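You operate a simulated robot arm through the tools that you are given. There is no shell and no other tool. Be economical: measure what you need, move in short steps, check, and stop when the job is done.

You are at the controls of a simulated robot arm. One attempt, no reset.

TASK
Scan the grey tag and code it by card: its pier's card into the black slot, then confirm.
Fine: the flight board gives the pier; turn the knob to HEAVY before the green button.

Only the result counts: the job must be done as asked and must still hold three seconds after the hand-in. Knocking over, shifting, dropping, spilling or breaking anything else fails it.

THE ROBOT
A 6-joint arm with a two-finger parallel gripper, fixed in place. Base frame: the origin is at the foot of the arm, x ahead of it, y to its left, z up; the work surface is at about z = 82.4. Units: cm, degrees, N and s.
With the tool pointing down near the work surface it reaches from about 26 to 68 cm from the base axis. Its first joint turns from -66.0 to 66.0 degrees. Payload 2.9 kg.
The TCP is the grasp point between the finger pads, 3 cm short of the fingertips. In the tool frame z runs along the fingers and y along their closing line. The gripper opens to 11 cm. The fingers are 2 cm wide and 1 cm thick; the gripper's body (4.8 by 11.2 cm) begins 5.5 cm behind the TCP.
Orientation is that of the tool frame in the base frame, as [roll, pitch, yaw] about the fixed x, y, z axes, in that order (R = Rz(yaw) Ry(pitch) Rx(roll)). With the fingers straight down and closing along the base's y, the tool's x points along the base's -x, its y along +y and its z along -z.

THE INTERFACE
- The arm moves only by the tool drive_tool. Its argument "series" is a list of rows, each a list of 3 entries, a list of its own where there are three numbers: the turn, a rotation vector about the base's x, y, z in units of 45 degrees (1.0 is 45 degrees), then the shift along the base's x, y, z in units of 500 mm (1.0 is 500 mm), then the gripper command, from -1 (shut) to 1 (fully open), values between in proportion. In form: [[[wx, wy, wz], [tx, ty, tz], fingers], ...]. A call has 1 to 20 rows; each row is the pose to reach, as a shift and turn from the pose commanded when the call began. A call with a number of a shift or a turn outside -1 to 1 is refused whole. Rows are played at 5 a second. More than 5 cm and 8.6 degrees between two rows, or a gripper value outside its range, and nothing of the call is played. Where a pose cannot be reached the arm comes as near as it can. A force on the tool above 90 N (or 10 N above the force at the start of the call, whichever is more), or a blocked arm, ends the call early, and 0.2 s more pass. Each finger travels about 10.8 cm/s and halts on what it meets, pressing with about 38 N; the grip force reading is that of the motor and also rises with nothing between the fingers. The clock runs only during rows and for 0.2 s after the last one: add rows that repeat a pose to give the fingers time. It gives the time, the measured TCP pose, the force on the tool (base axes), the opening and the grip force at its end, in the units of the frame above (readings bear some noise), and new pictures: "pictures" is both (left out), scene, wrist or none.
- Cameras (640 x 400 px; columns grow to the right, rows downward): "scene" is fixed at [6.47, 42.14, 138.82]; the picture's right is [-0.87, -0.50, 0.00], its down [-0.27, 0.46, -0.85] and it looks along [0.42, -0.73, -0.53] (base axes); focal length 315 px, centre (320, 200). "wrist" rides on the gripper at [-3.6, 0, -5.7] in the tool frame; the picture's right is [0.00, -1.00, 0.00], its down [0.97, 0.00, -0.24] and it looks along [0.24, 0.00, 0.97] (tool axes); focal length 218 px, centre (320, 200). There is no depth. A picture from a camera that has moved, and an enlarged one, comes with that camera's place and axes in the base frame and with its lens.
- close_up(camera, box): a new picture of the part [left, top, right, bottom] of that camera's present view, enlarged. The clock stands still meanwhile.
- job_done(): hands the job in; it is judged then, once.

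Go step by step. Nothing tells you positions but the pictures and the camera data: compare them with the known pose of the tool, close in by small moves and look again before you grip or let go. The budget is 120 turns and 150 pictures, counting those below and the enlarged ones. Unless the task says otherwise, let go and move clear before handing in, and close with one line.

The tools are called after "Call:" by a JSON object that holds its "fn" and its "kwargs". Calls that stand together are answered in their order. drive_tool: Moves the arm, as the interface text tells. Its arguments: {"type":"object","properties":{"series":{"type":"array","items":{"type":"array"}},"pictures":{"type":"string","enum":["both","scene","wrist","none"]}},"required":["series"]} The other tools are called the same way: close_up (camera, box) takes an enlarged picture of a part of a camera's view; job_done () hands the job in.

At the start:

```text
t: 0.0
position: [36.8, -29.86, 112.72]
tcp_rot: [-180.0, 0.0, 179.9]
contact_force: [-0.3, -0.2, -0.4]
width: 11.02
grip_force: 0.2
```

scene: 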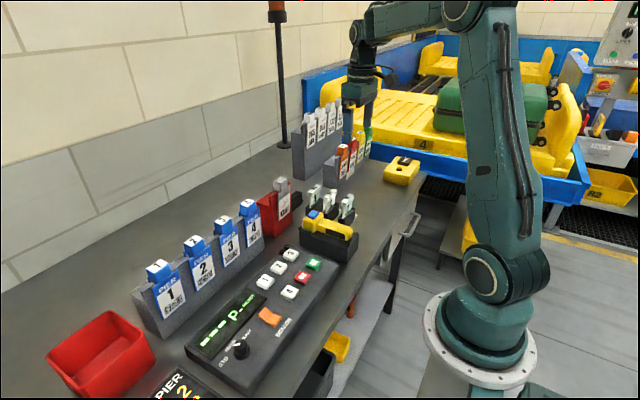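
wrist: 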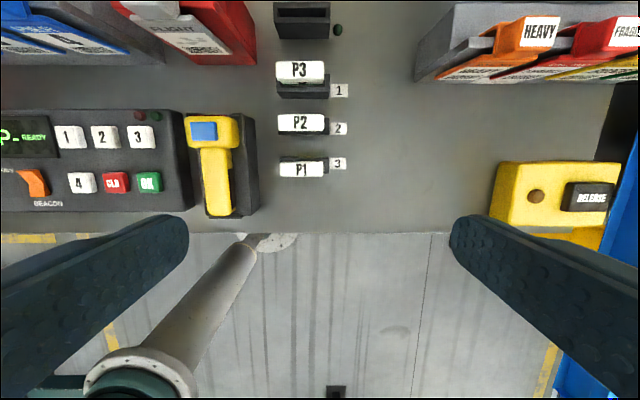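

I see a bench with a keypad console, a yellow scanner, cards P1–P3 in numbered slots, pier cards 1–4, service tags, and a flight board. I'll enlarge several areas first.

Call:
{"fn": "close_up", "kwargs": {"camera": "scene", "box": [130, 160, 370, 310]}}

Call:
{"fn": "close_up", "kwargs": {"camera": "scene", "box": [140, 250, 380, 400]}}

Call:
{"fn": "close_up", "kwargs": {"camera": "wrist", "box": [0, 0, 360, 225]}}

Call:
{"fn": "close_up", "kwargs": {"camera": "scene", "box": [270, 80, 430, 190]}}

Call:
{"fn": "close_up", "kwargs": {"camera": "scene", "box": [560, 0, 640, 100]}}

```text
2.67 times, centred on (250, 235) of scene
camera zoom: at [6.47, 42.14, 138.82], right [-0.87, -0.5, 0.0], down [-0.27, 0.46, -0.85], along [0.42, -0.73, -0.53], focal length 840 px, centre (507, 107)
```

zoom: 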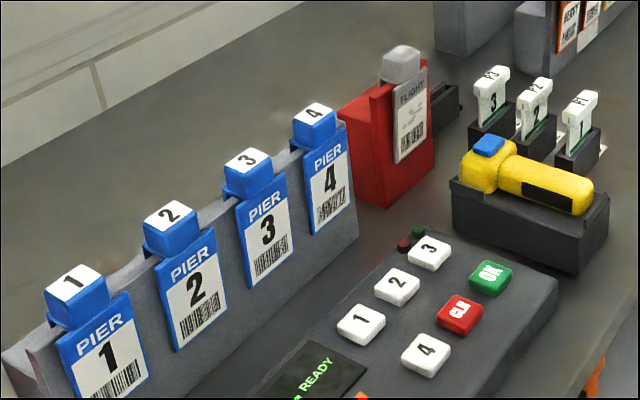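

```text
2.67 times, centred on (260, 325) of scene
camera zoom: at [6.47, 42.14, 138.82], right [-0.87, -0.5, 0.0], down [-0.27, 0.46, -0.85], along [0.42, -0.73, -0.53], focal length 840 px, centre (480, -133)
```

zoom: 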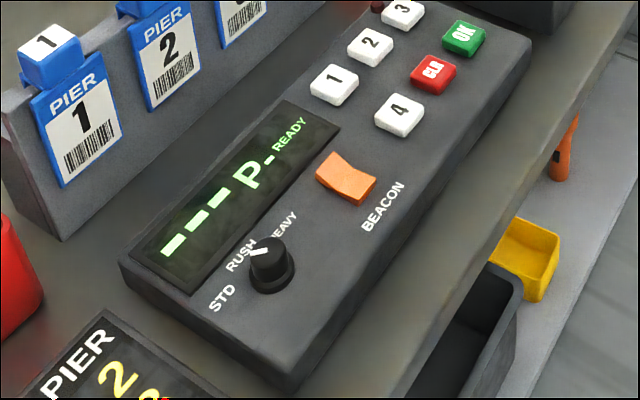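

```text
1.78 times, centred on (180, 112) of wrist
camera zoom: at [40.29, -29.78, 118.44], right [0.0, -1.0, 0.0], down [-0.97, 0.0, 0.24], along [-0.24, 0.0, -0.97], focal length 388 px, centre (569, 356)
```

zoom: 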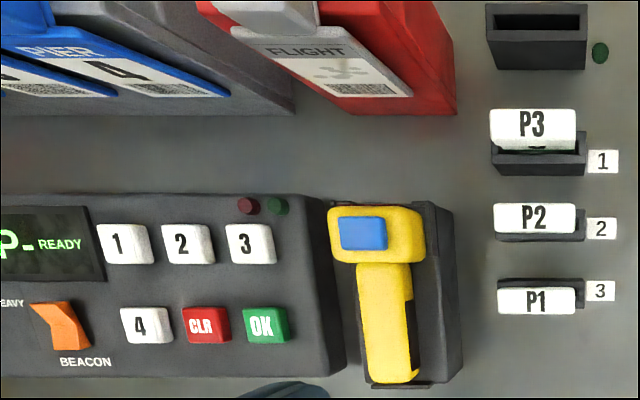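

```text
3.64 times, centred on (350, 135) of scene
camera zoom: at [6.47, 42.14, 138.82], right [-0.87, -0.5, 0.0], down [-0.27, 0.46, -0.85], along [0.42, -0.73, -0.53], focal length 1146 px, centre (211, 436)
```

zoom: 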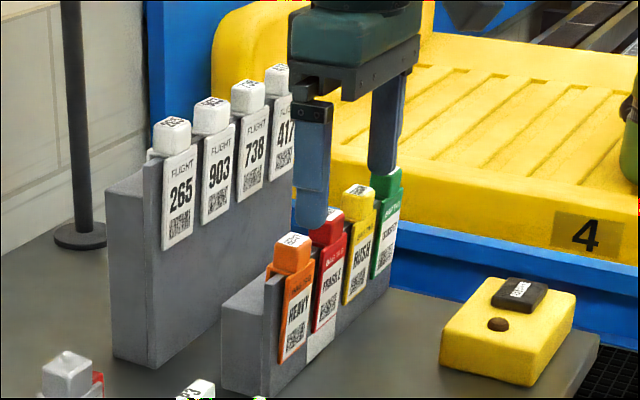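

```text
4.00 times, centred on (600, 50) of scene
camera zoom: at [6.47, 42.14, 138.82], right [-0.87, -0.5, 0.0], down [-0.27, 0.46, -0.85], along [0.42, -0.73, -0.53], focal length 1260 px, centre (-800, 800)
```

zoom: 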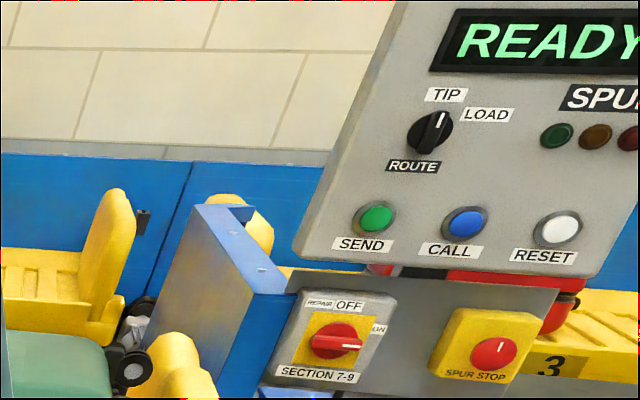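

The grey FLIGHT tag stands in the red stand, the black slot with a lamp is beyond the P3 card. I need the flight board, so I'll swing the wrist camera toward +y.

Call:
{"fn": "drive_tool", "kwargs": {"series": [[[0, 0, 0], [0, 0.1, 0], 0], [[0, 0, 0], [0, 0.2, 0], 0], [[0, 0, 0], [0, 0.3, 0], 0], [[0, 0, 0], [0, 0.4, 0], 0], [[0, 0, 0], [0, 0.5, 0], 0], [[0, 0, 0], [0, 0.6, 0], 0], [[0, 0, 0], [0, 0.6, 0], 0]]}}

```text
t: 1.6
position: [36.82, 0.36, 112.71]
tcp_rot: [179.9, 0.0, 180.0]
contact_force: [-0.1, 1.3, 0.2]
width: 5.51
grip_force: 0.0
camera wrist: at [40.29, 0.31, 118.42], right [0.0, -1.0, 0.0], down [-0.97, 0.0, 0.24], along [-0.24, 0.0, -0.97], focal length 218 px, centre (320, 200)
```

scene: 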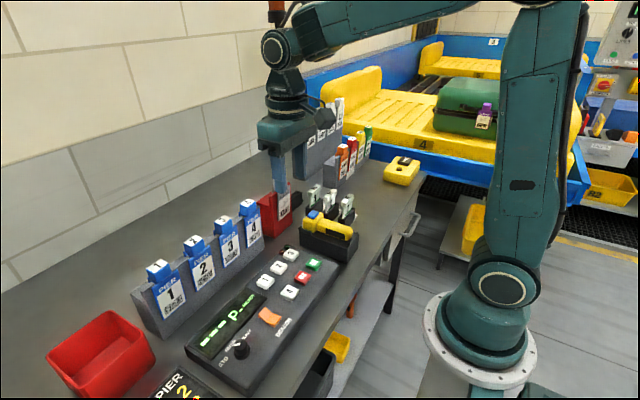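
wrist: 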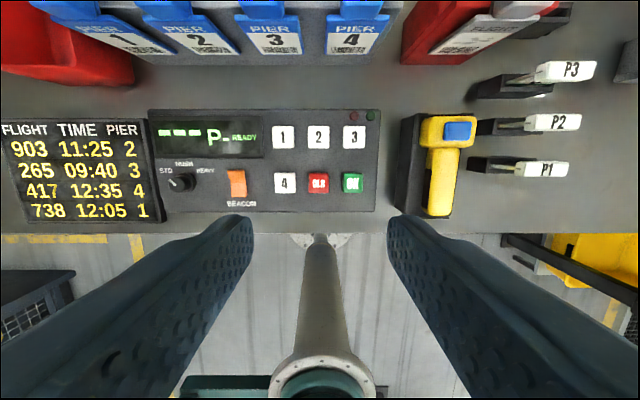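

The board reads 903→2, 265→3, 417→4, 738→1. Now details of the scanner, tag and knob.

Call:
{"fn": "close_up", "kwargs": {"camera": "wrist", "box": [380, 0, 640, 225]}}

Call:
{"fn": "close_up", "kwargs": {"camera": "wrist", "box": [0, 100, 400, 230]}}

Call:
{"fn": "close_up", "kwargs": {"camera": "scene", "box": [250, 170, 370, 270]}}

```text
1.78 times, centred on (510, 112) of wrist
camera zoom: at [40.29, 0.31, 118.42], right [0.0, -1.0, 0.0], down [-0.97, 0.0, 0.24], along [-0.24, 0.0, -0.97], focal length 388 px, centre (-18, 356)
```

zoom: 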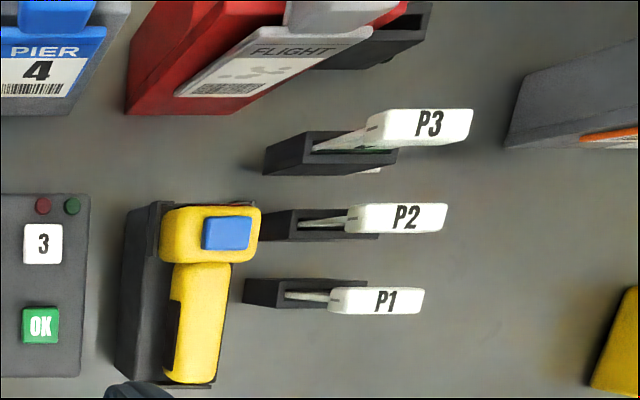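

```text
1.60 times, centred on (200, 165) of wrist
camera zoom: at [40.29, 0.31, 118.42], right [0.0, -1.0, 0.0], down [-0.97, 0.0, 0.24], along [-0.24, 0.0, -0.97], focal length 349 px, centre (512, 256)
```

zoom: 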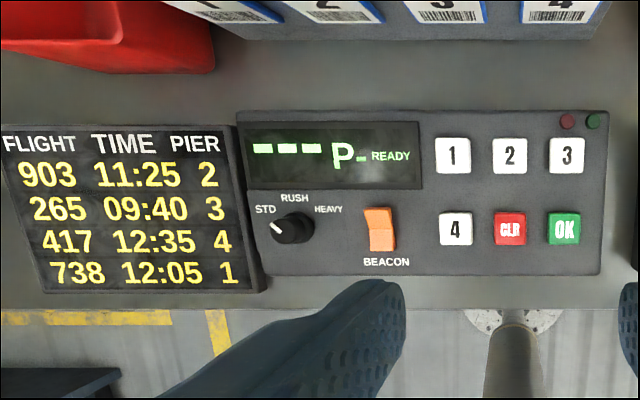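

```text
4.00 times, centred on (310, 220) of scene
camera zoom: at [6.47, 42.15, 138.82], right [-0.87, -0.5, 0.0], down [-0.27, 0.46, -0.85], along [0.42, -0.73, -0.53], focal length 1260 px, centre (360, 120)
```

zoom: 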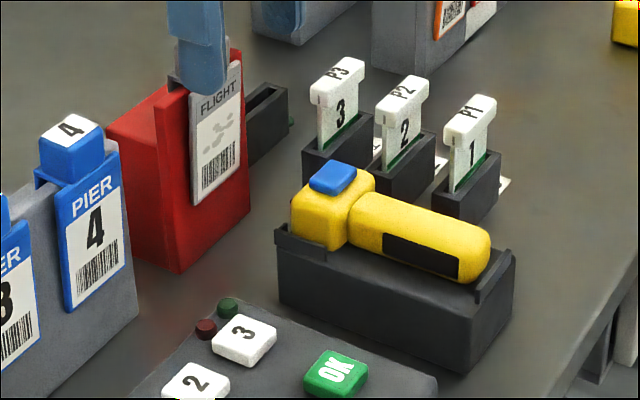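

The scanner lies along x, its head toward the grey tag (QR about (51,-16.7,89)). I'll look at the front of the scanner from beyond the tag.

Call:
{"fn": "drive_tool", "kwargs": {"series": [[[0, 0, 0], [0.06, -0.07, 0], -1], [[0, 0, 0], [0.12, -0.14, 0], -1], [[0, 0, 0], [0.18, -0.21, 0], -1], [[0, 0, 0], [0.24, -0.28, 0], -1], [[0, 0, 0], [0.28, -0.33, 0], -1], [[0, 0, 0], [0.28, -0.33, 0], -1]]}}

Call:
{"fn": "close_up", "kwargs": {"camera": "wrist", "box": [160, 50, 480, 250]}}

```text
t: 3.0
position: [50.78, -16.08, 112.77]
tcp_rot: [-180.0, 0.1, 180.0]
contact_force: [-0.2, 0.6, 0.3]
width: 0.0
grip_force: 37.7
camera wrist: at [54.32, -16.22, 118.56], right [0.0, -1.0, 0.0], down [-0.97, 0.0, 0.24], along [-0.24, 0.0, -0.97], focal length 218 px, centre (320, 200)
```

scene: 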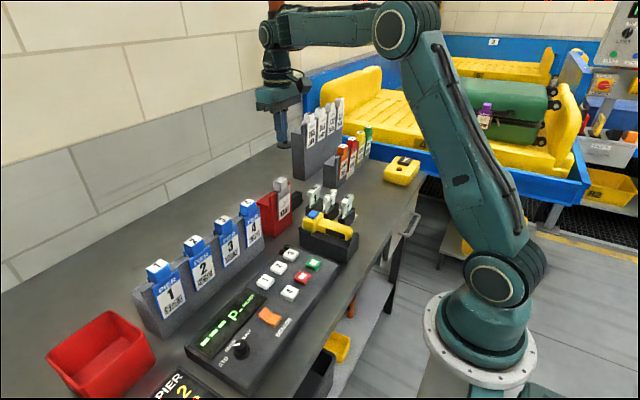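
wrist: 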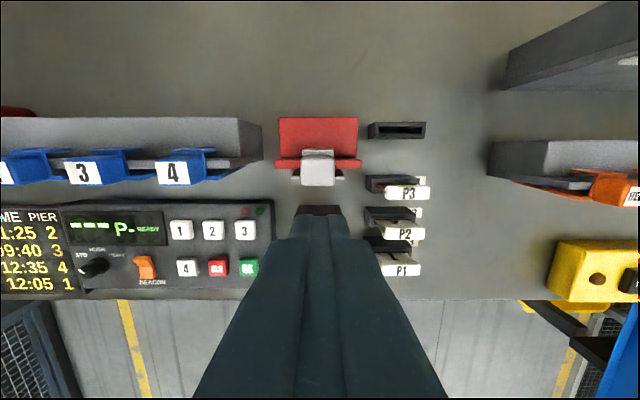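

```text
2.00 times, centred on (320, 150) of wrist
camera zoom: at [54.32, -16.22, 118.56], right [0.0, -1.0, 0.0], down [-0.97, 0.0, 0.24], along [-0.24, 0.0, -0.97], focal length 436 px, centre (320, 300)
```

zoom: 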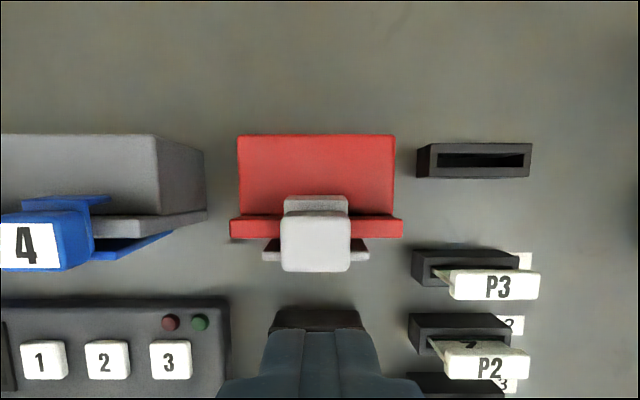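

Slot opening is near (56.5,-27.6). Next I hover the closed fingers above the scanner's blue button at about (42,-16) and look.

Call:
{"fn": "drive_tool", "kwargs": {"series": [[[0, 0, 0], [-0.05, 0, -0.08], -1], [[0, 0, 0], [-0.1, 0, -0.16], -1], [[0, 0, 0], [-0.15, 0, -0.22], -1], [[0, 0, 0], [-0.175, 0, -0.29], -1], [[0, 0, 0], [-0.175, 0, -0.31], -1], [[0, 0, 0], [-0.175, 0, -0.31], -1]]}}

Call:
{"fn": "close_up", "kwargs": {"camera": "scene", "box": [250, 170, 370, 270]}}

```text
t: 4.4
position: [42.03, -16.19, 97.18]
tcp_rot: [180.0, 0.0, -179.9]
contact_force: [0.7, 0.1, 0.5]
width: 0.01
grip_force: 37.7
camera wrist: at [45.7, -16.21, 102.89], right [0.0, -1.0, 0.0], down [-0.97, 0.0, 0.24], along [-0.24, 0.0, -0.97], focal length 218 px, centre (320, 200)
```

scene: 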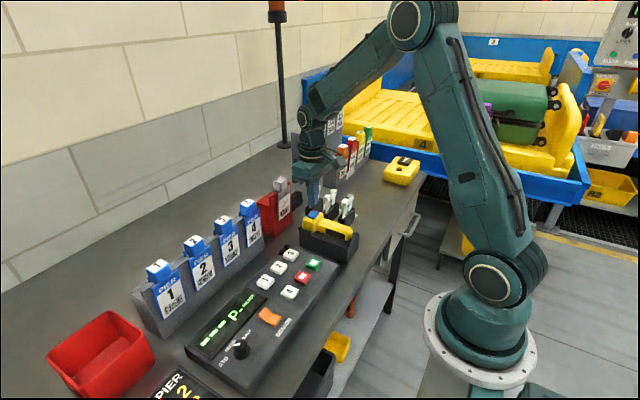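
wrist: 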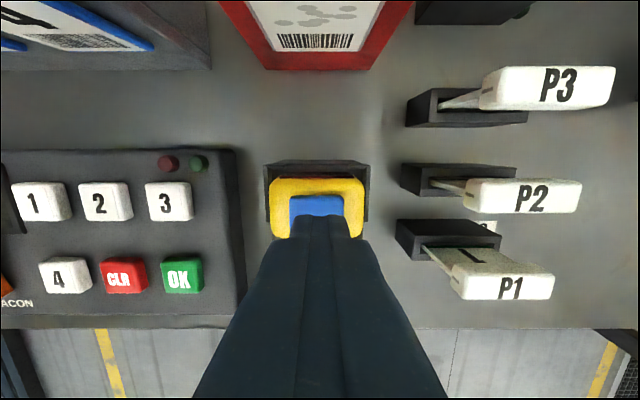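

```text
4.00 times, centred on (310, 220) of scene
camera zoom: at [6.47, 42.14, 138.82], right [-0.87, -0.5, 0.0], down [-0.27, 0.46, -0.85], along [0.42, -0.73, -0.53], focal length 1260 px, centre (360, 120)
```

zoom: 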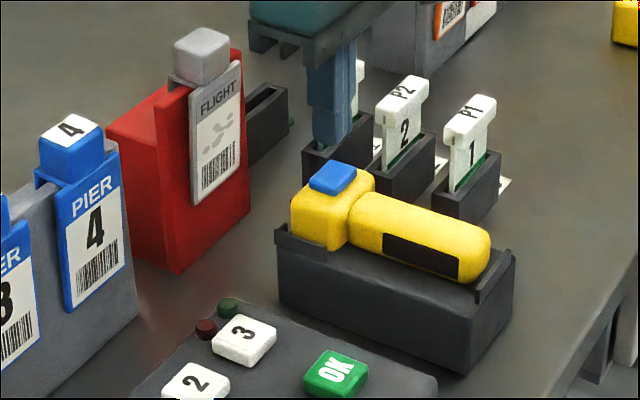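

The fingertips sit above the blue button. I press gently in small steps.

Call:
{"fn": "drive_tool", "kwargs": {"series": [[[0, 0, 0], [0, 0, -0.03], -1], [[0, 0, 0], [0, 0, -0.05], -1], [[0, 0, 0], [0, 0, -0.056], -1], [[0, 0, 0], [0, 0, -0.06], -1], [[0, 0, 0], [0, 0, -0.063], -1], [[0, 0, 0], [0, 0, -0.063], -1]]}}

Call:
{"fn": "close_up", "kwargs": {"camera": "scene", "box": [170, 170, 370, 370]}}

```text
t: 5.8
position: [42.12, -16.26, 94.16]
tcp_rot: [-180.0, 0.1, -179.8]
contact_force: [2.0, 3.0, 6.8]
width: 0.01
grip_force: 37.1
camera wrist: at [45.61, -16.18, 99.82], right [0.0, -1.0, 0.0], down [-0.97, 0.0, 0.24], along [-0.24, 0.0, -0.97], focal length 218 px, centre (320, 200)
```

scene: 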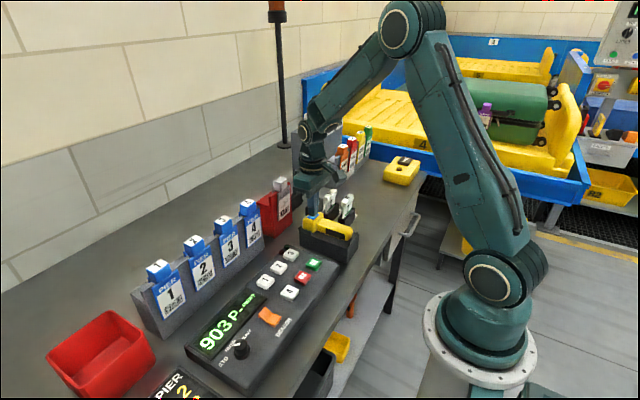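
wrist: 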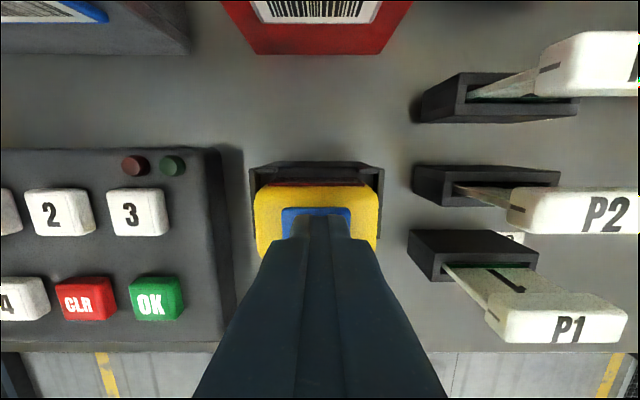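

```text
2.00 times, centred on (270, 270) of scene
camera zoom: at [6.46, 42.16, 138.82], right [-0.87, -0.5, 0.0], down [-0.27, 0.46, -0.85], along [0.42, -0.73, -0.53], focal length 630 px, centre (420, 60)
```

zoom: 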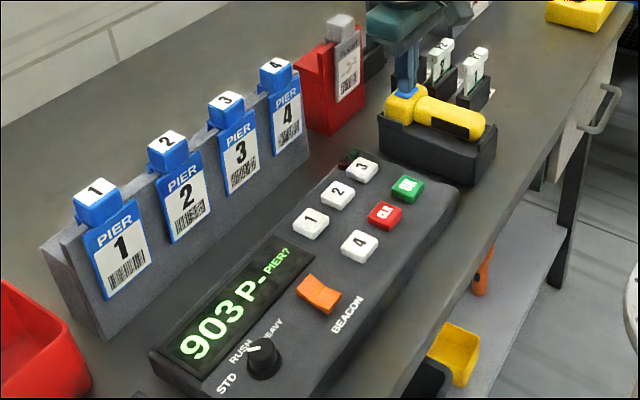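

It read 903, so pier 2: card P2. I back off and hover over P2 with the fingers opened.

Call:
{"fn": "drive_tool", "kwargs": {"series": [[[0, 0, 0], [0, 0, 0.08], -1], [[0, 0, 0], [0, 0, 0.16], -1], [[0, 0, 0], [0.01, -0.08, 0.18], 0.5], [[0, 0, 0], [0.02, -0.16, 0.18], 0.5], [[0, 0, 0], [0.02, -0.228, 0.18], 0.5], [[0, 0, 0], [0.02, -0.228, 0.18], 0.5]]}}

Call:
{"fn": "close_up", "kwargs": {"camera": "scene", "box": [170, 170, 370, 370]}}

```text
t: 7.2
position: [42.93, -27.71, 103.07]
tcp_rot: [-180.0, 0.0, 180.0]
contact_force: [0.1, -0.5, 0.2]
width: 8.22
grip_force: 0.1
camera wrist: at [46.43, -27.72, 108.72], right [0.0, -1.0, 0.0], down [-0.97, 0.0, 0.24], along [-0.24, 0.0, -0.97], focal length 218 px, centre (320, 200)
```

scene: 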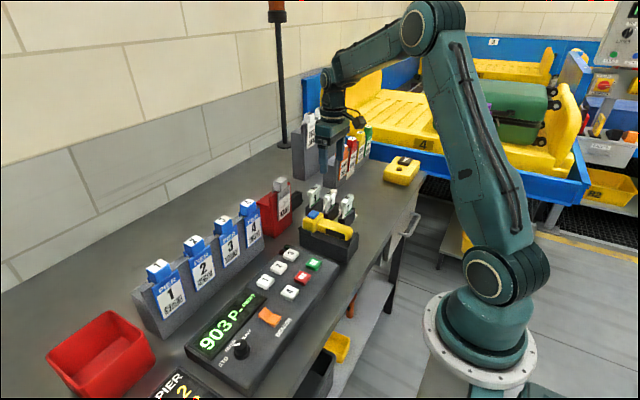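
wrist: 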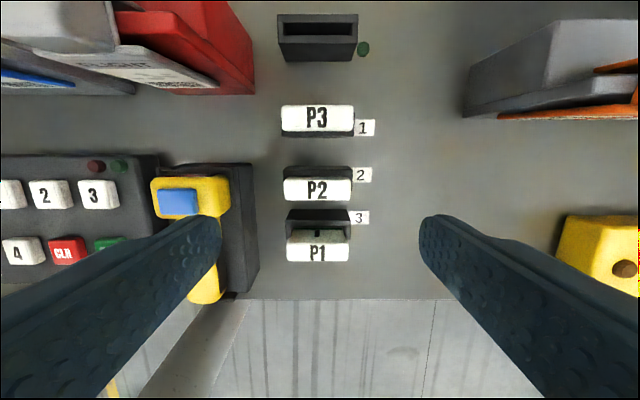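

```text
2.00 times, centred on (270, 270) of scene
camera zoom: at [6.47, 42.14, 138.82], right [-0.87, -0.5, 0.0], down [-0.27, 0.46, -0.85], along [0.42, -0.73, -0.53], focal length 630 px, centre (420, 60)
```

zoom: 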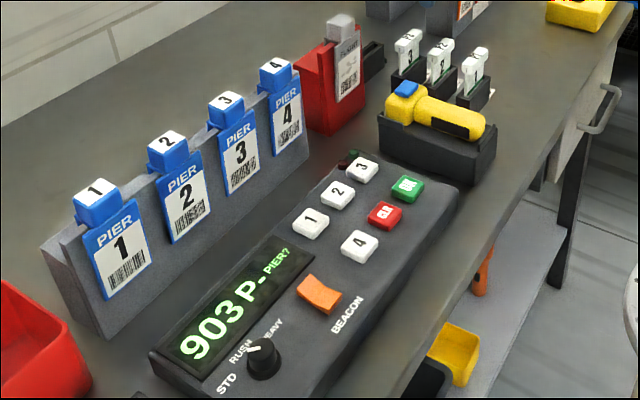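

P2's head centre is at about (43.0,-27.6), 5.6 cm wide. I narrow the fingers to ~7 cm, descend to z 90.5 and check before gripping.

Call:
{"fn": "drive_tool", "kwargs": {"series": [[[0, 0, 0], [0.002, 0.002, -0.08], 0.28], [[0, 0, 0], [0.002, 0.002, -0.16], 0.28], [[0, 0, 0], [0.002, 0.002, -0.22], 0.28], [[0, 0, 0], [0.002, 0.002, -0.25], 0.28], [[0, 0, 0], [0.002, 0.002, -0.25], 0.28]]}}

Call:
{"fn": "close_up", "kwargs": {"camera": "scene", "box": [280, 150, 380, 250]}}

```text
t: 8.4
position: [42.98, -27.35, 90.62]
tcp_rot: [179.9, 0.0, -180.0]
contact_force: [-0.3, -0.5, -0.4]
width: 7.02
grip_force: 0.1
camera wrist: at [46.57, -27.52, 96.38], right [0.0, -1.0, 0.0], down [-0.97, 0.0, 0.24], along [-0.24, 0.0, -0.97], focal length 218 px, centre (320, 200)
```

scene: 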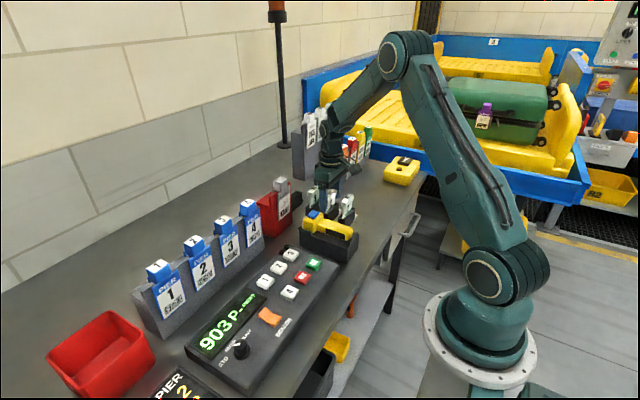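
wrist: 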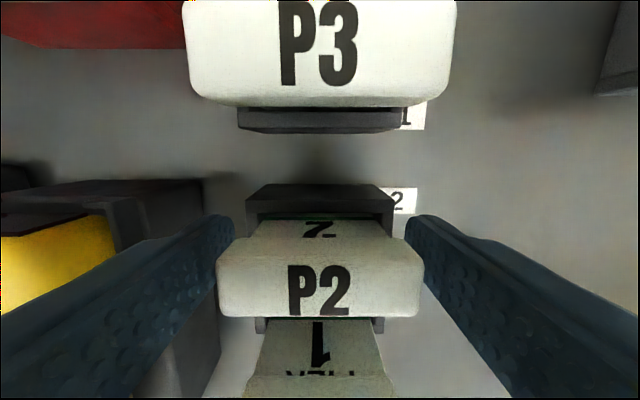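

```text
4.00 times, centred on (330, 200) of scene
camera zoom: at [6.47, 42.14, 138.82], right [-0.87, -0.5, 0.0], down [-0.27, 0.46, -0.85], along [0.42, -0.73, -0.53], focal length 1260 px, centre (280, 200)
```

zoom: 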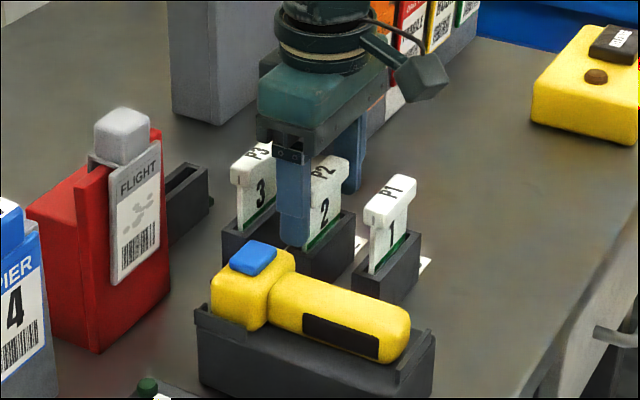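

The fingers straddle P2's head, centred. Grip and lift straight up a bit.

Call:
{"fn": "drive_tool", "kwargs": {"series": [[[0, 0, 0], [0, 0, 0], -1], [[0, 0, 0], [0, 0, 0], -1], [[0, 0, 0], [0, 0, 0], -1], [[0, 0, 0], [0, 0, 0.04], -1], [[0, 0, 0], [0, 0, 0.08], -1], [[0, 0, 0], [0, 0, 0.14], -1], [[0, 0, 0], [0, 0, 0.22], -1], [[0, 0, 0], [0, 0, 0.22], -1]]}}

Call:
{"fn": "close_up", "kwargs": {"camera": "scene", "box": [280, 140, 380, 240]}}

```text
t: 10.2
position: [43.04, -27.78, 101.87]
tcp_rot: [-180.0, 0.0, 180.0]
contact_force: [0.0, 0.0, -0.7]
width: 5.33
grip_force: 37.6
camera wrist: at [46.54, -27.69, 107.53], right [0.0, -1.0, 0.0], down [-0.97, 0.0, 0.24], along [-0.24, 0.0, -0.97], focal length 218 px, centre (320, 200)
```

scene: 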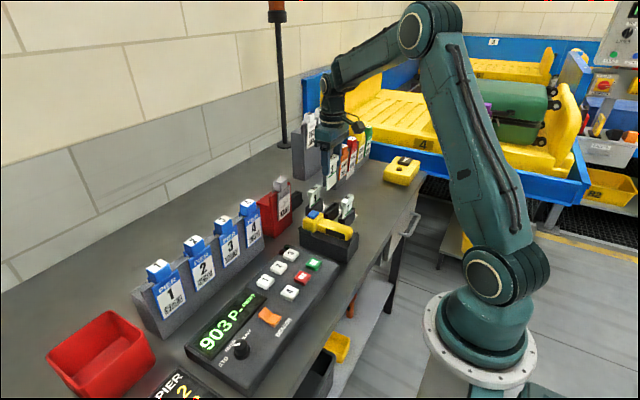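
wrist: 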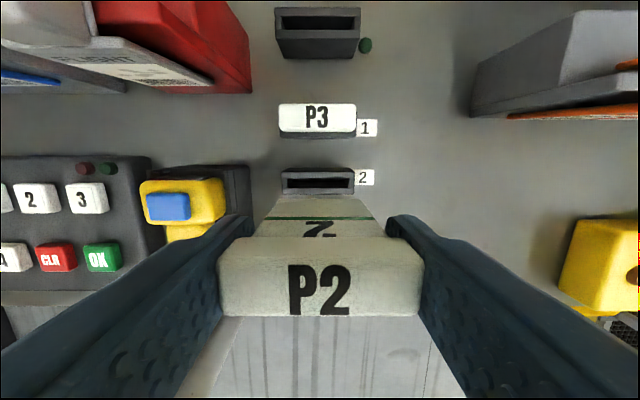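

```text
4.00 times, centred on (330, 190) of scene
camera zoom: at [6.47, 42.14, 138.82], right [-0.87, -0.5, 0.0], down [-0.27, 0.46, -0.85], along [0.42, -0.73, -0.53], focal length 1260 px, centre (280, 240)
```

zoom: 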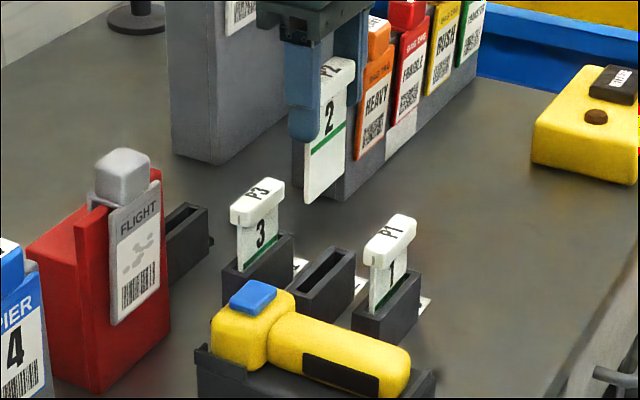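

P2 is held and slot 2, directly beneath, appears at pixel (318,182). I'll move +13.9 cm in x so the black slot shows at the same pixel.

Call:
{"fn": "drive_tool", "kwargs": {"series": [[[0, 0, 0], [0.07, 0, 0], -1], [[0, 0, 0], [0.14, 0, 0], -1], [[0, 0, 0], [0.21, 0, 0], -1], [[0, 0, 0], [0.277, 0, 0], -1], [[0, 0, 0], [0.277, 0, 0], -1], [[0, 0, 0], [0.277, 0, 0], -1]]}}

Call:
{"fn": "close_up", "kwargs": {"camera": "wrist", "box": [220, 110, 420, 250]}}

```text
t: 11.6
position: [56.93, -27.61, 101.64]
tcp_rot: [180.0, 0.1, 180.0]
contact_force: [0.3, -0.7, 0.1]
width: 5.32
grip_force: 38.1
camera wrist: at [60.44, -27.68, 107.31], right [0.0, -1.0, 0.0], down [-0.97, 0.0, 0.24], along [-0.24, 0.0, -0.97], focal length 218 px, centre (320, 200)
```

scene: 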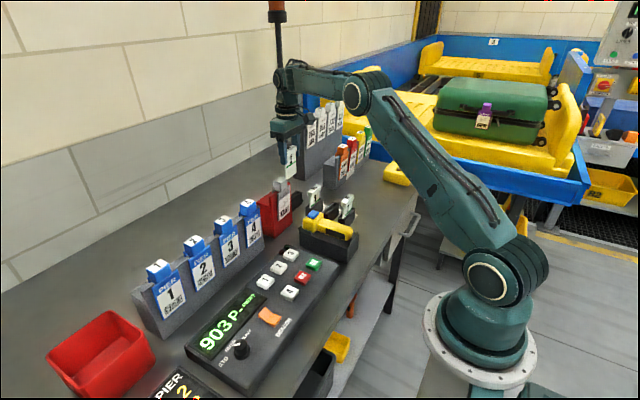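
wrist: 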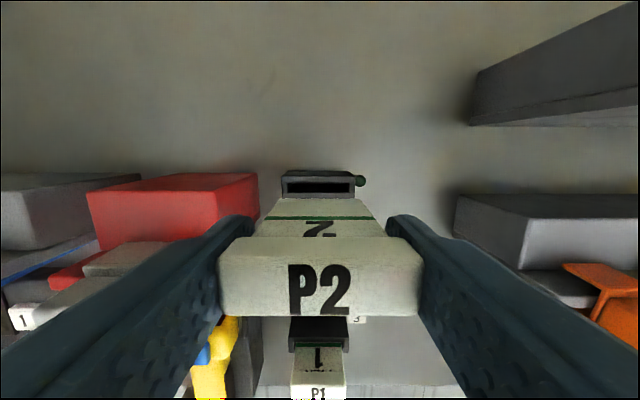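

```text
2.86 times, centred on (320, 180) of wrist
camera zoom: at [60.44, -27.68, 107.31], right [0.0, -1.0, 0.0], down [-0.97, 0.0, 0.24], along [-0.24, 0.0, -0.97], focal length 624 px, centre (320, 257)
```

zoom: 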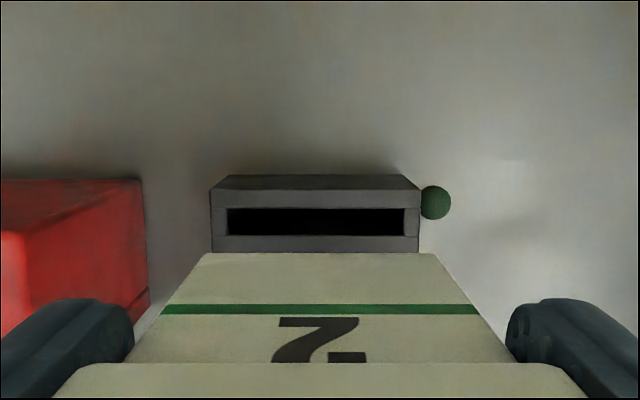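

The black slot is slightly nearer, at x≈56.5, y≈-27.55. I correct by -0.45 cm in x, +0.1 in y, descend partway and look.

Call:
{"fn": "drive_tool", "kwargs": {"series": [[[0, 0, 0], [-0.009, 0.002, 0], -1], [[0, 0, 0], [-0.009, 0.002, -0.05], -1], [[0, 0, 0], [-0.009, 0.002, -0.09], -1], [[0, 0, 0], [-0.009, 0.002, -0.09], -1]]}}

Call:
{"fn": "close_up", "kwargs": {"camera": "wrist", "box": [220, 110, 420, 250]}}

Call:
{"fn": "close_up", "kwargs": {"camera": "scene", "box": [250, 120, 350, 220]}}

```text
t: 12.6
position: [56.58, -27.52, 97.07]
tcp_rot: [180.0, 0.0, -179.9]
contact_force: [0.4, 0.3, 0.1]
width: 5.31
grip_force: 38.4
camera wrist: at [60.05, -27.47, 102.78], right [0.0, -1.0, 0.0], down [-0.97, 0.0, 0.24], along [-0.24, 0.0, -0.97], focal length 218 px, centre (320, 200)
```

scene: 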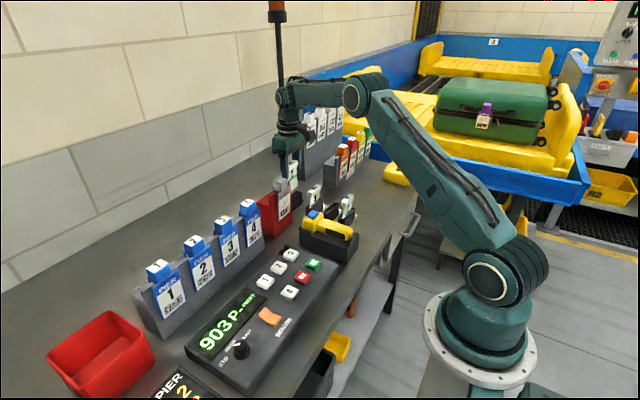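
wrist: 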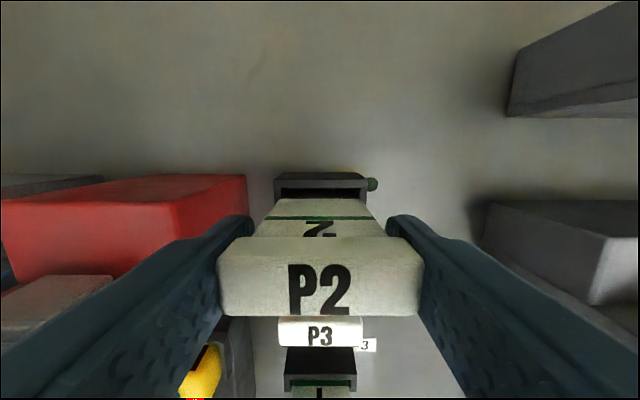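

```text
2.86 times, centred on (320, 180) of wrist
camera zoom: at [60.05, -27.47, 102.78], right [0.0, -1.0, 0.0], down [-0.97, 0.0, 0.24], along [-0.24, 0.0, -0.97], focal length 624 px, centre (320, 257)
```

zoom: 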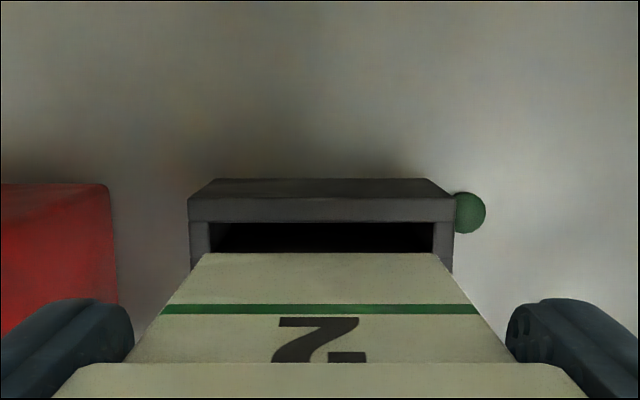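

```text
4.00 times, centred on (300, 170) of scene
camera zoom: at [6.47, 42.14, 138.82], right [-0.87, -0.5, 0.0], down [-0.27, 0.46, -0.85], along [0.42, -0.73, -0.53], focal length 1260 px, centre (400, 320)
```

zoom: 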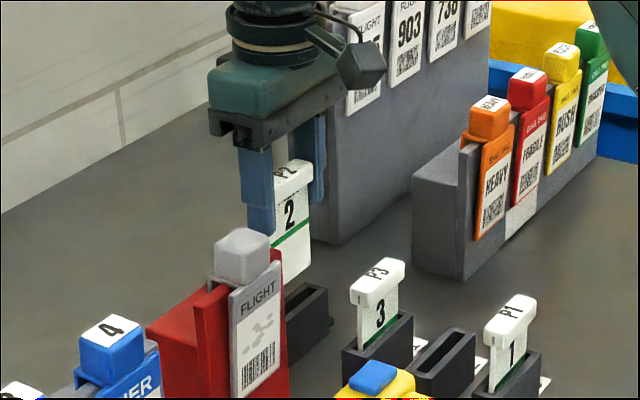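

The alignment is nearly right; a small -0.1 cm x correction and lower to just above the slot, then check again.

Call:
{"fn": "drive_tool", "kwargs": {"series": [[[0, 0, 0], [-0.002, 0, -0.03], -1], [[0, 0, 0], [-0.002, 0, -0.055], -1], [[0, 0, 0], [-0.002, 0, -0.055], -1]], "pictures": "none"}}

Call:
{"fn": "close_up", "kwargs": {"camera": "wrist", "box": [240, 140, 400, 240]}}

Call:
{"fn": "close_up", "kwargs": {"camera": "scene", "box": [265, 155, 325, 215]}}

```text
t: 13.4
position: [56.35, -27.49, 94.38]
tcp_rot: [180.0, 0.0, 179.9]
contact_force: [0.2, -0.9, -0.8]
width: 5.32
grip_force: 38.3
```

```text
4.00 times, centred on (320, 190) of wrist
camera zoom: at [59.99, -27.51, 100.04], right [0.0, -1.0, 0.0], down [-0.97, 0.0, 0.24], along [-0.24, 0.0, -0.97], focal length 873 px, centre (320, 240)
```

zoom: 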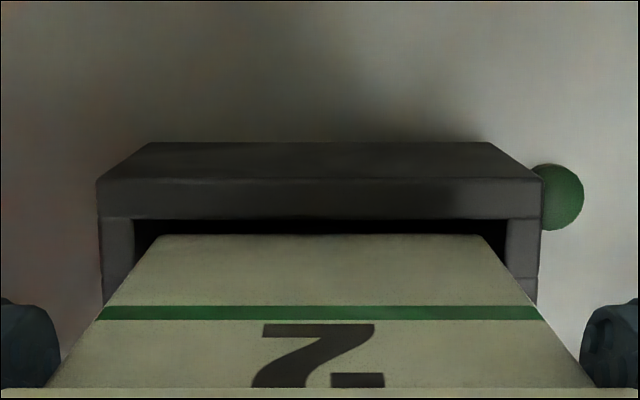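

```text
6.67 times, centred on (295, 185) of scene
camera zoom: at [6.47, 42.14, 138.82], right [-0.87, -0.5, 0.0], down [-0.27, 0.46, -0.85], along [0.42, -0.73, -0.53], focal length 2100 px, centre (487, 300)
```

zoom: 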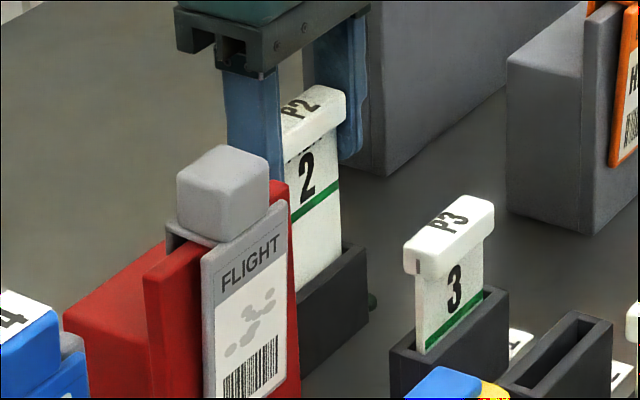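

The plate bottom is just above the opening, perhaps a bit toward the far rim. I shift -0.12 cm and enter slowly, watching the force.

Call:
{"fn": "drive_tool", "kwargs": {"series": [[[0, 0, 0], [-0.0025, 0, 0], -1], [[0, 0, 0], [-0.0025, 0, -0.015], -1], [[0, 0, 0], [-0.0025, 0, -0.026], -1], [[0, 0, 0], [-0.0025, 0, -0.034], -1], [[0, 0, 0], [-0.0025, 0, -0.04], -1], [[0, 0, 0], [-0.0025, 0, -0.04], -1]], "pictures": "none"}}

Call:
{"fn": "close_up", "kwargs": {"camera": "wrist", "box": [240, 140, 400, 240]}}

Call:
{"fn": "close_up", "kwargs": {"camera": "scene", "box": [265, 155, 325, 215]}}

```text
t: 14.8
position: [56.27, -27.43, 92.41]
tcp_rot: [180.0, 0.0, -180.0]
contact_force: [4.3, -0.3, 0.4]
width: 5.31
grip_force: 37.9
```

```text
4.00 times, centred on (320, 190) of wrist
camera zoom: at [59.83, -27.5, 98.04], right [0.0, -1.0, 0.0], down [-0.97, 0.0, 0.24], along [-0.24, 0.0, -0.97], focal length 873 px, centre (320, 240)
```

zoom: 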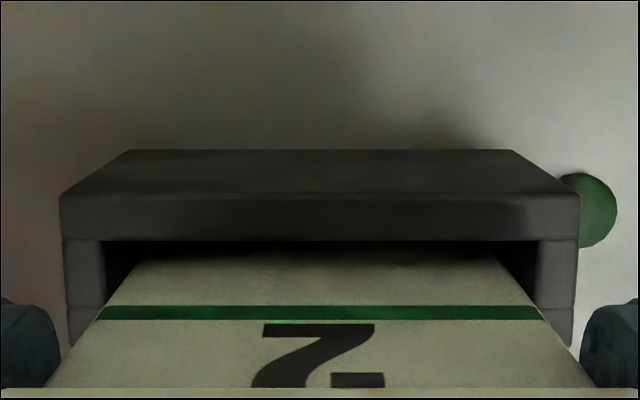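

```text
6.67 times, centred on (295, 185) of scene
camera zoom: at [6.48, 42.15, 138.82], right [-0.87, -0.5, 0.0], down [-0.27, 0.46, -0.85], along [0.42, -0.73, -0.53], focal length 2100 px, centre (487, 300)
```

zoom: 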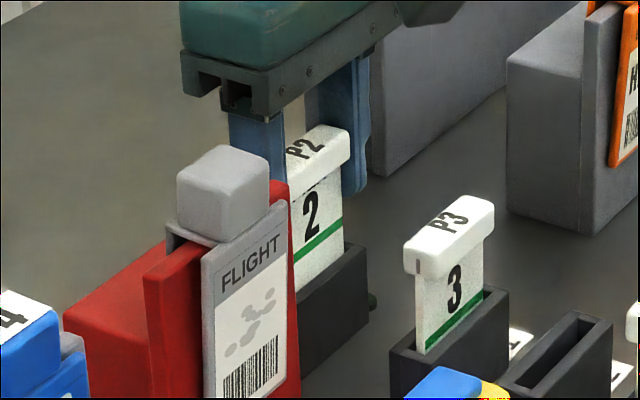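

The card has entered; a slight +x reaction says ease back a touch. Continue down to z≈90.6.

Call:
{"fn": "drive_tool", "kwargs": {"series": [[[0, 0, 0], [0.0015, 0, 0], -1], [[0, 0, 0], [0.0015, 0, -0.015], -1], [[0, 0, 0], [0.0015, 0, -0.027], -1], [[0, 0, 0], [0.0015, 0, -0.035], -1], [[0, 0, 0], [0.0015, 0, -0.035], -1]], "pictures": "none"}}

Call:
{"fn": "close_up", "kwargs": {"camera": "wrist", "box": [240, 140, 400, 240]}}

Call:
{"fn": "close_up", "kwargs": {"camera": "scene", "box": [170, 170, 370, 370]}}

```text
t: 16.0
position: [56.45, -27.39, 90.7]
tcp_rot: [-179.9, 0.0, 179.9]
contact_force: [-3.4, 1.0, 6.4]
width: 5.32
grip_force: 38.4
```

```text
4.00 times, centred on (320, 190) of wrist
camera zoom: at [59.95, -27.49, 96.38], right [0.0, -1.0, 0.0], down [-0.97, 0.0, 0.24], along [-0.24, 0.0, -0.97], focal length 873 px, centre (320, 240)
```

zoom: 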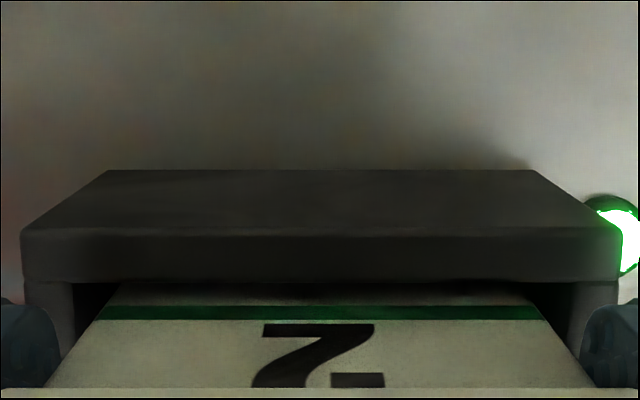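

```text
2.00 times, centred on (270, 270) of scene
camera zoom: at [6.45, 42.16, 138.82], right [-0.87, -0.5, 0.0], down [-0.27, 0.46, -0.85], along [0.42, -0.73, -0.53], focal length 630 px, centre (420, 60)
```

zoom: 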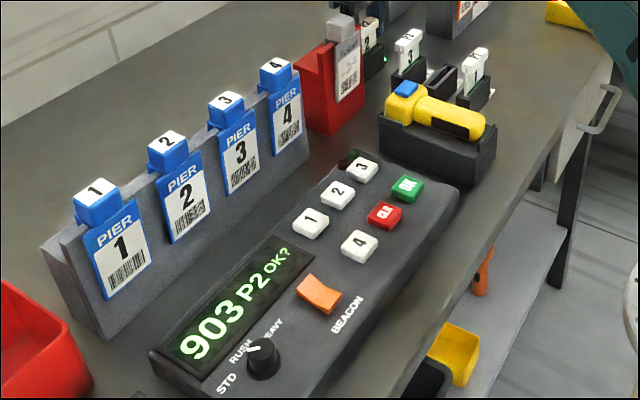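

The display reads "903 P2 OK?" and the slot lamp is lit. I release, rise, and travel toward the knob near (35,20).

Call:
{"fn": "drive_tool", "kwargs": {"series": [[[0, 0, 0], [0, 0, 0], 0.2], [[0, 0, 0], [0, 0, 0], 0.2], [[0, 0, 0], [0, 0, 0.05], 0.2], [[0, 0, 0], [0, 0, 0.14], 0.2], [[0, 0, 0], [0, 0, 0.24], 0.2], [[0, 0, 0], [-0.06, 0.06, 0.26], 0.2], [[0, 0, 0], [-0.12, 0.12, 0.26], 0.2], [[0, 0, 0], [-0.18, 0.18, 0.26], 0.2], [[0, 0, 0], [-0.24, 0.24, 0.26], 0.2], [[0, 0, 0], [-0.28, 0.32, 0.26], 0.2], [[0, 0, 0], [-0.32, 0.4, 0.26], 0.2], [[0, 0, 0], [-0.36, 0.48, 0.26], 0.2], [[0, 0, 0], [-0.4, 0.56, 0.26], 0.2], [[0, 0, 0], [-0.42, 0.65, 0.26], 0.2], [[0, 0, 0], [-0.42, 0.74, 0.26], 0.2], [[0, 0, 0], [-0.42, 0.83, 0.26], 0.2], [[0, 0, 0], [-0.42, 0.92, 0.26], 0.2], [[0, 0, 0], [-0.42, 0.95, 0.26], 0.2], [[0, 0, 0], [-0.42, 0.95, 0.26], 0.2]]}}

Call:
{"fn": "close_up", "kwargs": {"camera": "wrist", "box": [220, 80, 420, 205]}}

```text
t: 20.0
position: [35.33, 20.08, 103.46]
tcp_rot: [179.9, 0.0, -180.0]
contact_force: [0.1, -0.6, 0.1]
width: 6.61
grip_force: 0.0
camera wrist: at [38.88, 20.04, 109.28], right [0.0, -1.0, 0.0], down [-0.97, 0.0, 0.24], along [-0.24, 0.0, -0.97], focal length 218 px, centre (320, 200)
```

scene: 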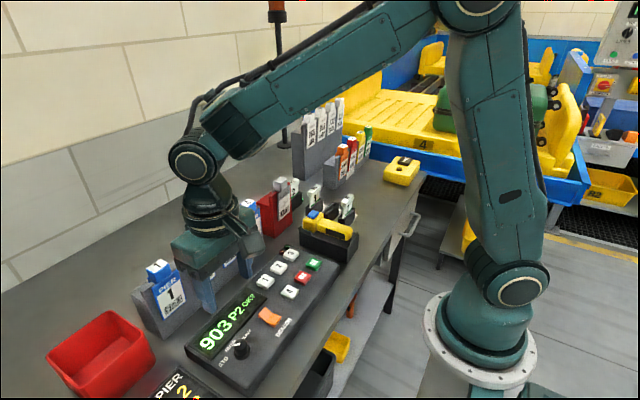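
wrist: 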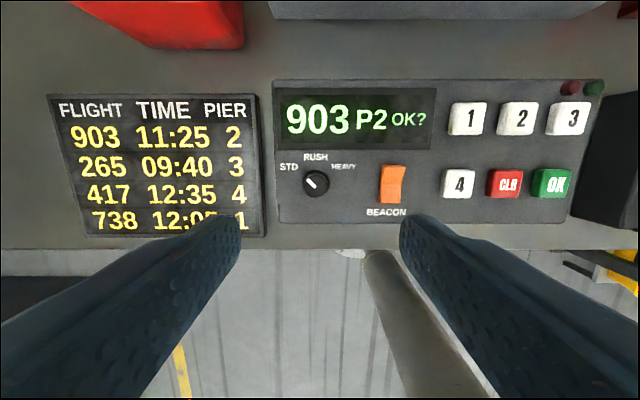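

```text
3.20 times, centred on (320, 142) of wrist
camera zoom: at [38.88, 20.04, 109.28], right [0.0, -1.0, 0.0], down [-0.97, 0.0, 0.24], along [-0.24, 0.0, -0.97], focal length 698 px, centre (320, 384)
```

zoom: 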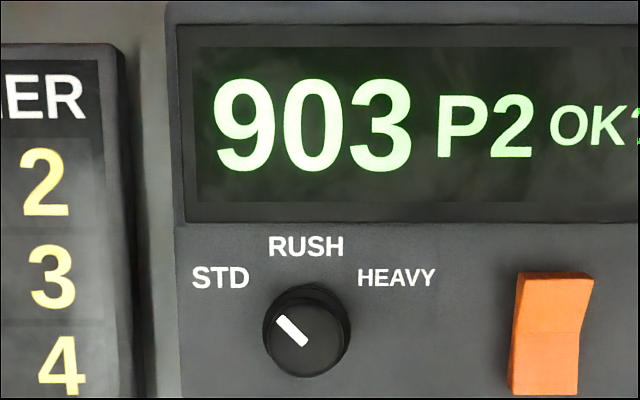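

The knob is at about (34.8,20.6), top z≈86.8, pointing at STD; HEAVY needs about 90° clockwise from above. I pre-rotate +45°, move over the knob and part-way down.

Call:
{"fn": "drive_tool", "kwargs": {"series": [[[0, 0, 0.17], [-0.005, 0.005, 0], -0.2], [[0, 0, 0.34], [-0.01, 0.01, -0.03], -0.2], [[0, 0, 0.51], [-0.01, 0.01, -0.08], -0.2], [[0, 0, 0.68], [-0.01, 0.01, -0.13], -0.2], [[0, 0, 0.85], [-0.01, 0.01, -0.18], -0.2], [[0, 0, 1.0], [-0.01, 0.01, -0.22], -0.2], [[0, 0, 1.0], [-0.01, 0.01, -0.22], -0.2]]}}

Call:
{"fn": "close_up", "kwargs": {"camera": "scene", "box": [180, 290, 300, 390]}}

```text
t: 21.6
position: [34.72, 20.42, 92.58]
tcp_rot: [180.0, 0.1, -134.9]
contact_force: [-0.6, 0.2, -0.5]
width: 4.4
grip_force: 0.1
camera wrist: at [37.25, 22.98, 98.21], right [0.71, -0.71, 0.0], down [-0.69, -0.69, 0.24], along [-0.17, -0.17, -0.97], focal length 218 px, centre (320, 200)
```

scene: 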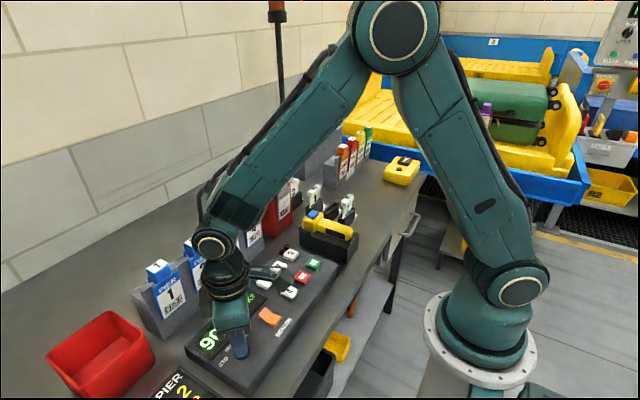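
wrist: 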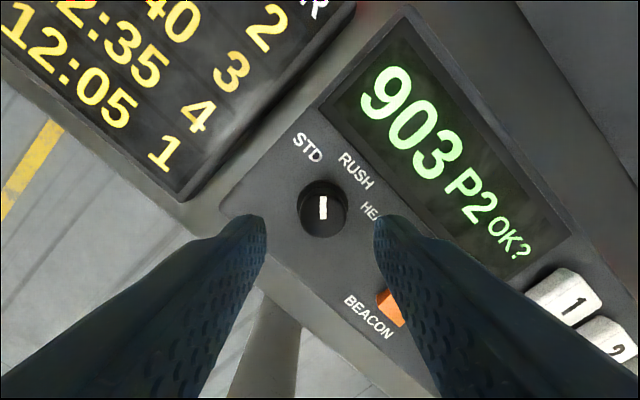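

```text
4.00 times, centred on (240, 340) of scene
camera zoom: at [6.47, 42.15, 138.82], right [-0.87, -0.5, 0.0], down [-0.27, 0.46, -0.85], along [0.42, -0.73, -0.53], focal length 1260 px, centre (640, -360)
```

zoom: 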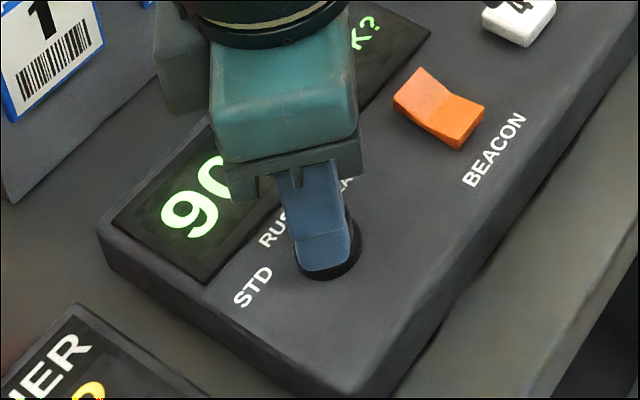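

Centred over the knob (pointer exactly at +45°). Descend slowly to z≈88.5 and close.

Call:
{"fn": "drive_tool", "kwargs": {"series": [[[0, 0, 0], [0.003, 0, -0.04], -0.2], [[0, 0, 0], [0.003, 0, -0.07], -0.2], [[0, 0, 0], [0.003, 0, -0.08], -0.2], [[0, 0, 0], [0.003, 0, -0.08], -1], [[0, 0, 0], [0.003, 0, -0.08], -1], [[0, 0, 0], [0.003, 0, -0.08], -1]]}}

```text
t: 23.0
position: [35.05, 20.6, 88.77]
tcp_rot: [180.0, 0.3, -135.0]
contact_force: [2.7, -3.3, 44.7]
width: 2.93
grip_force: 45.3
camera wrist: at [37.55, 23.1, 94.51], right [0.71, -0.71, 0.0], down [-0.69, -0.69, 0.23], along [-0.16, -0.17, -0.97], focal length 218 px, centre (320, 200)
```

scene: 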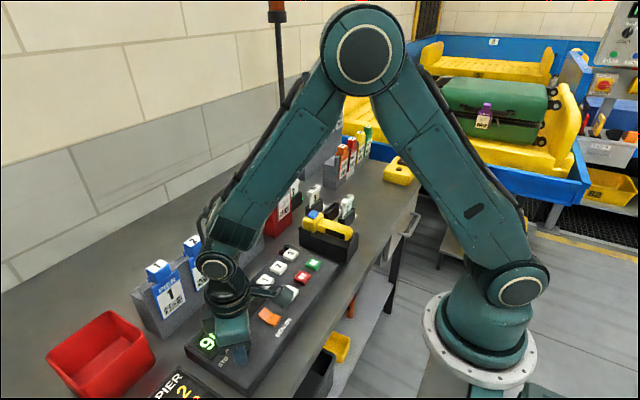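
wrist: 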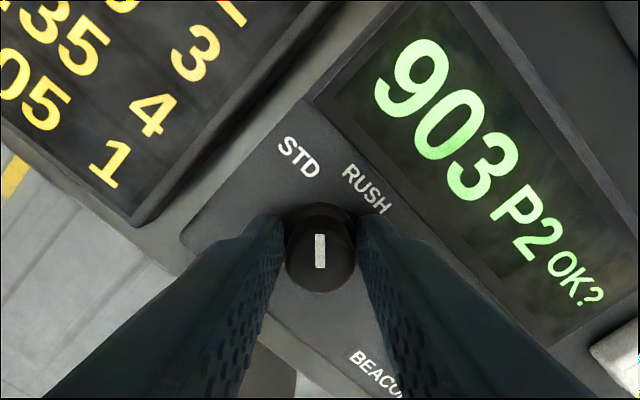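

The tips touch the panel (45 N). I open slightly, rise 0.35 cm, and re-grip.

Call:
{"fn": "drive_tool", "kwargs": {"series": [[[0, 0, 0], [0, 0, 0.003], -0.3], [[0, 0, 0], [0, 0, 0.008], -0.3], [[0, 0, 0], [0, 0, 0.008], -1], [[0, 0, 0], [0, 0, 0.008], -1]], "pictures": "none"}}

```text
t: 24.0
position: [34.92, 20.31, 88.79]
tcp_rot: [-180.0, -0.4, -135.1]
contact_force: [7.3, -9.2, -20.7]
width: 2.95
grip_force: 44.9
```

Some residual load; I open fully clear, let it settle a touch higher and shifted slightly, then re-grip.

Call:
{"fn": "drive_tool", "kwargs": {"series": [[[0, 0, 0], [0, 0, 0], -0.2], [[0, 0, 0], [0.001, -0.001, 0], -0.2], [[0, 0, 0], [0.001, -0.001, 0], -0.2]], "pictures": "none"}}

Call:
{"fn": "drive_tool", "kwargs": {"series": [[[0, 0, 0], [0, 0, 0], -1], [[0, 0, 0], [0, 0, 0], -1], [[0, 0, 0], [0, 0, 0], -1]], "pictures": "none"}}

```text
t: 24.8
position: [34.98, 20.5, 89.06]
tcp_rot: [-180.0, 0.0, -135.0]
contact_force: [0.1, 0.8, 0.0]
width: 4.39
grip_force: 0.1
```

```text
t: 25.6
position: [35.0, 20.5, 89.08]
tcp_rot: [180.0, 0.0, -135.1]
contact_force: [-1.1, 1.3, 0.9]
width: 2.87
grip_force: 45.0
```

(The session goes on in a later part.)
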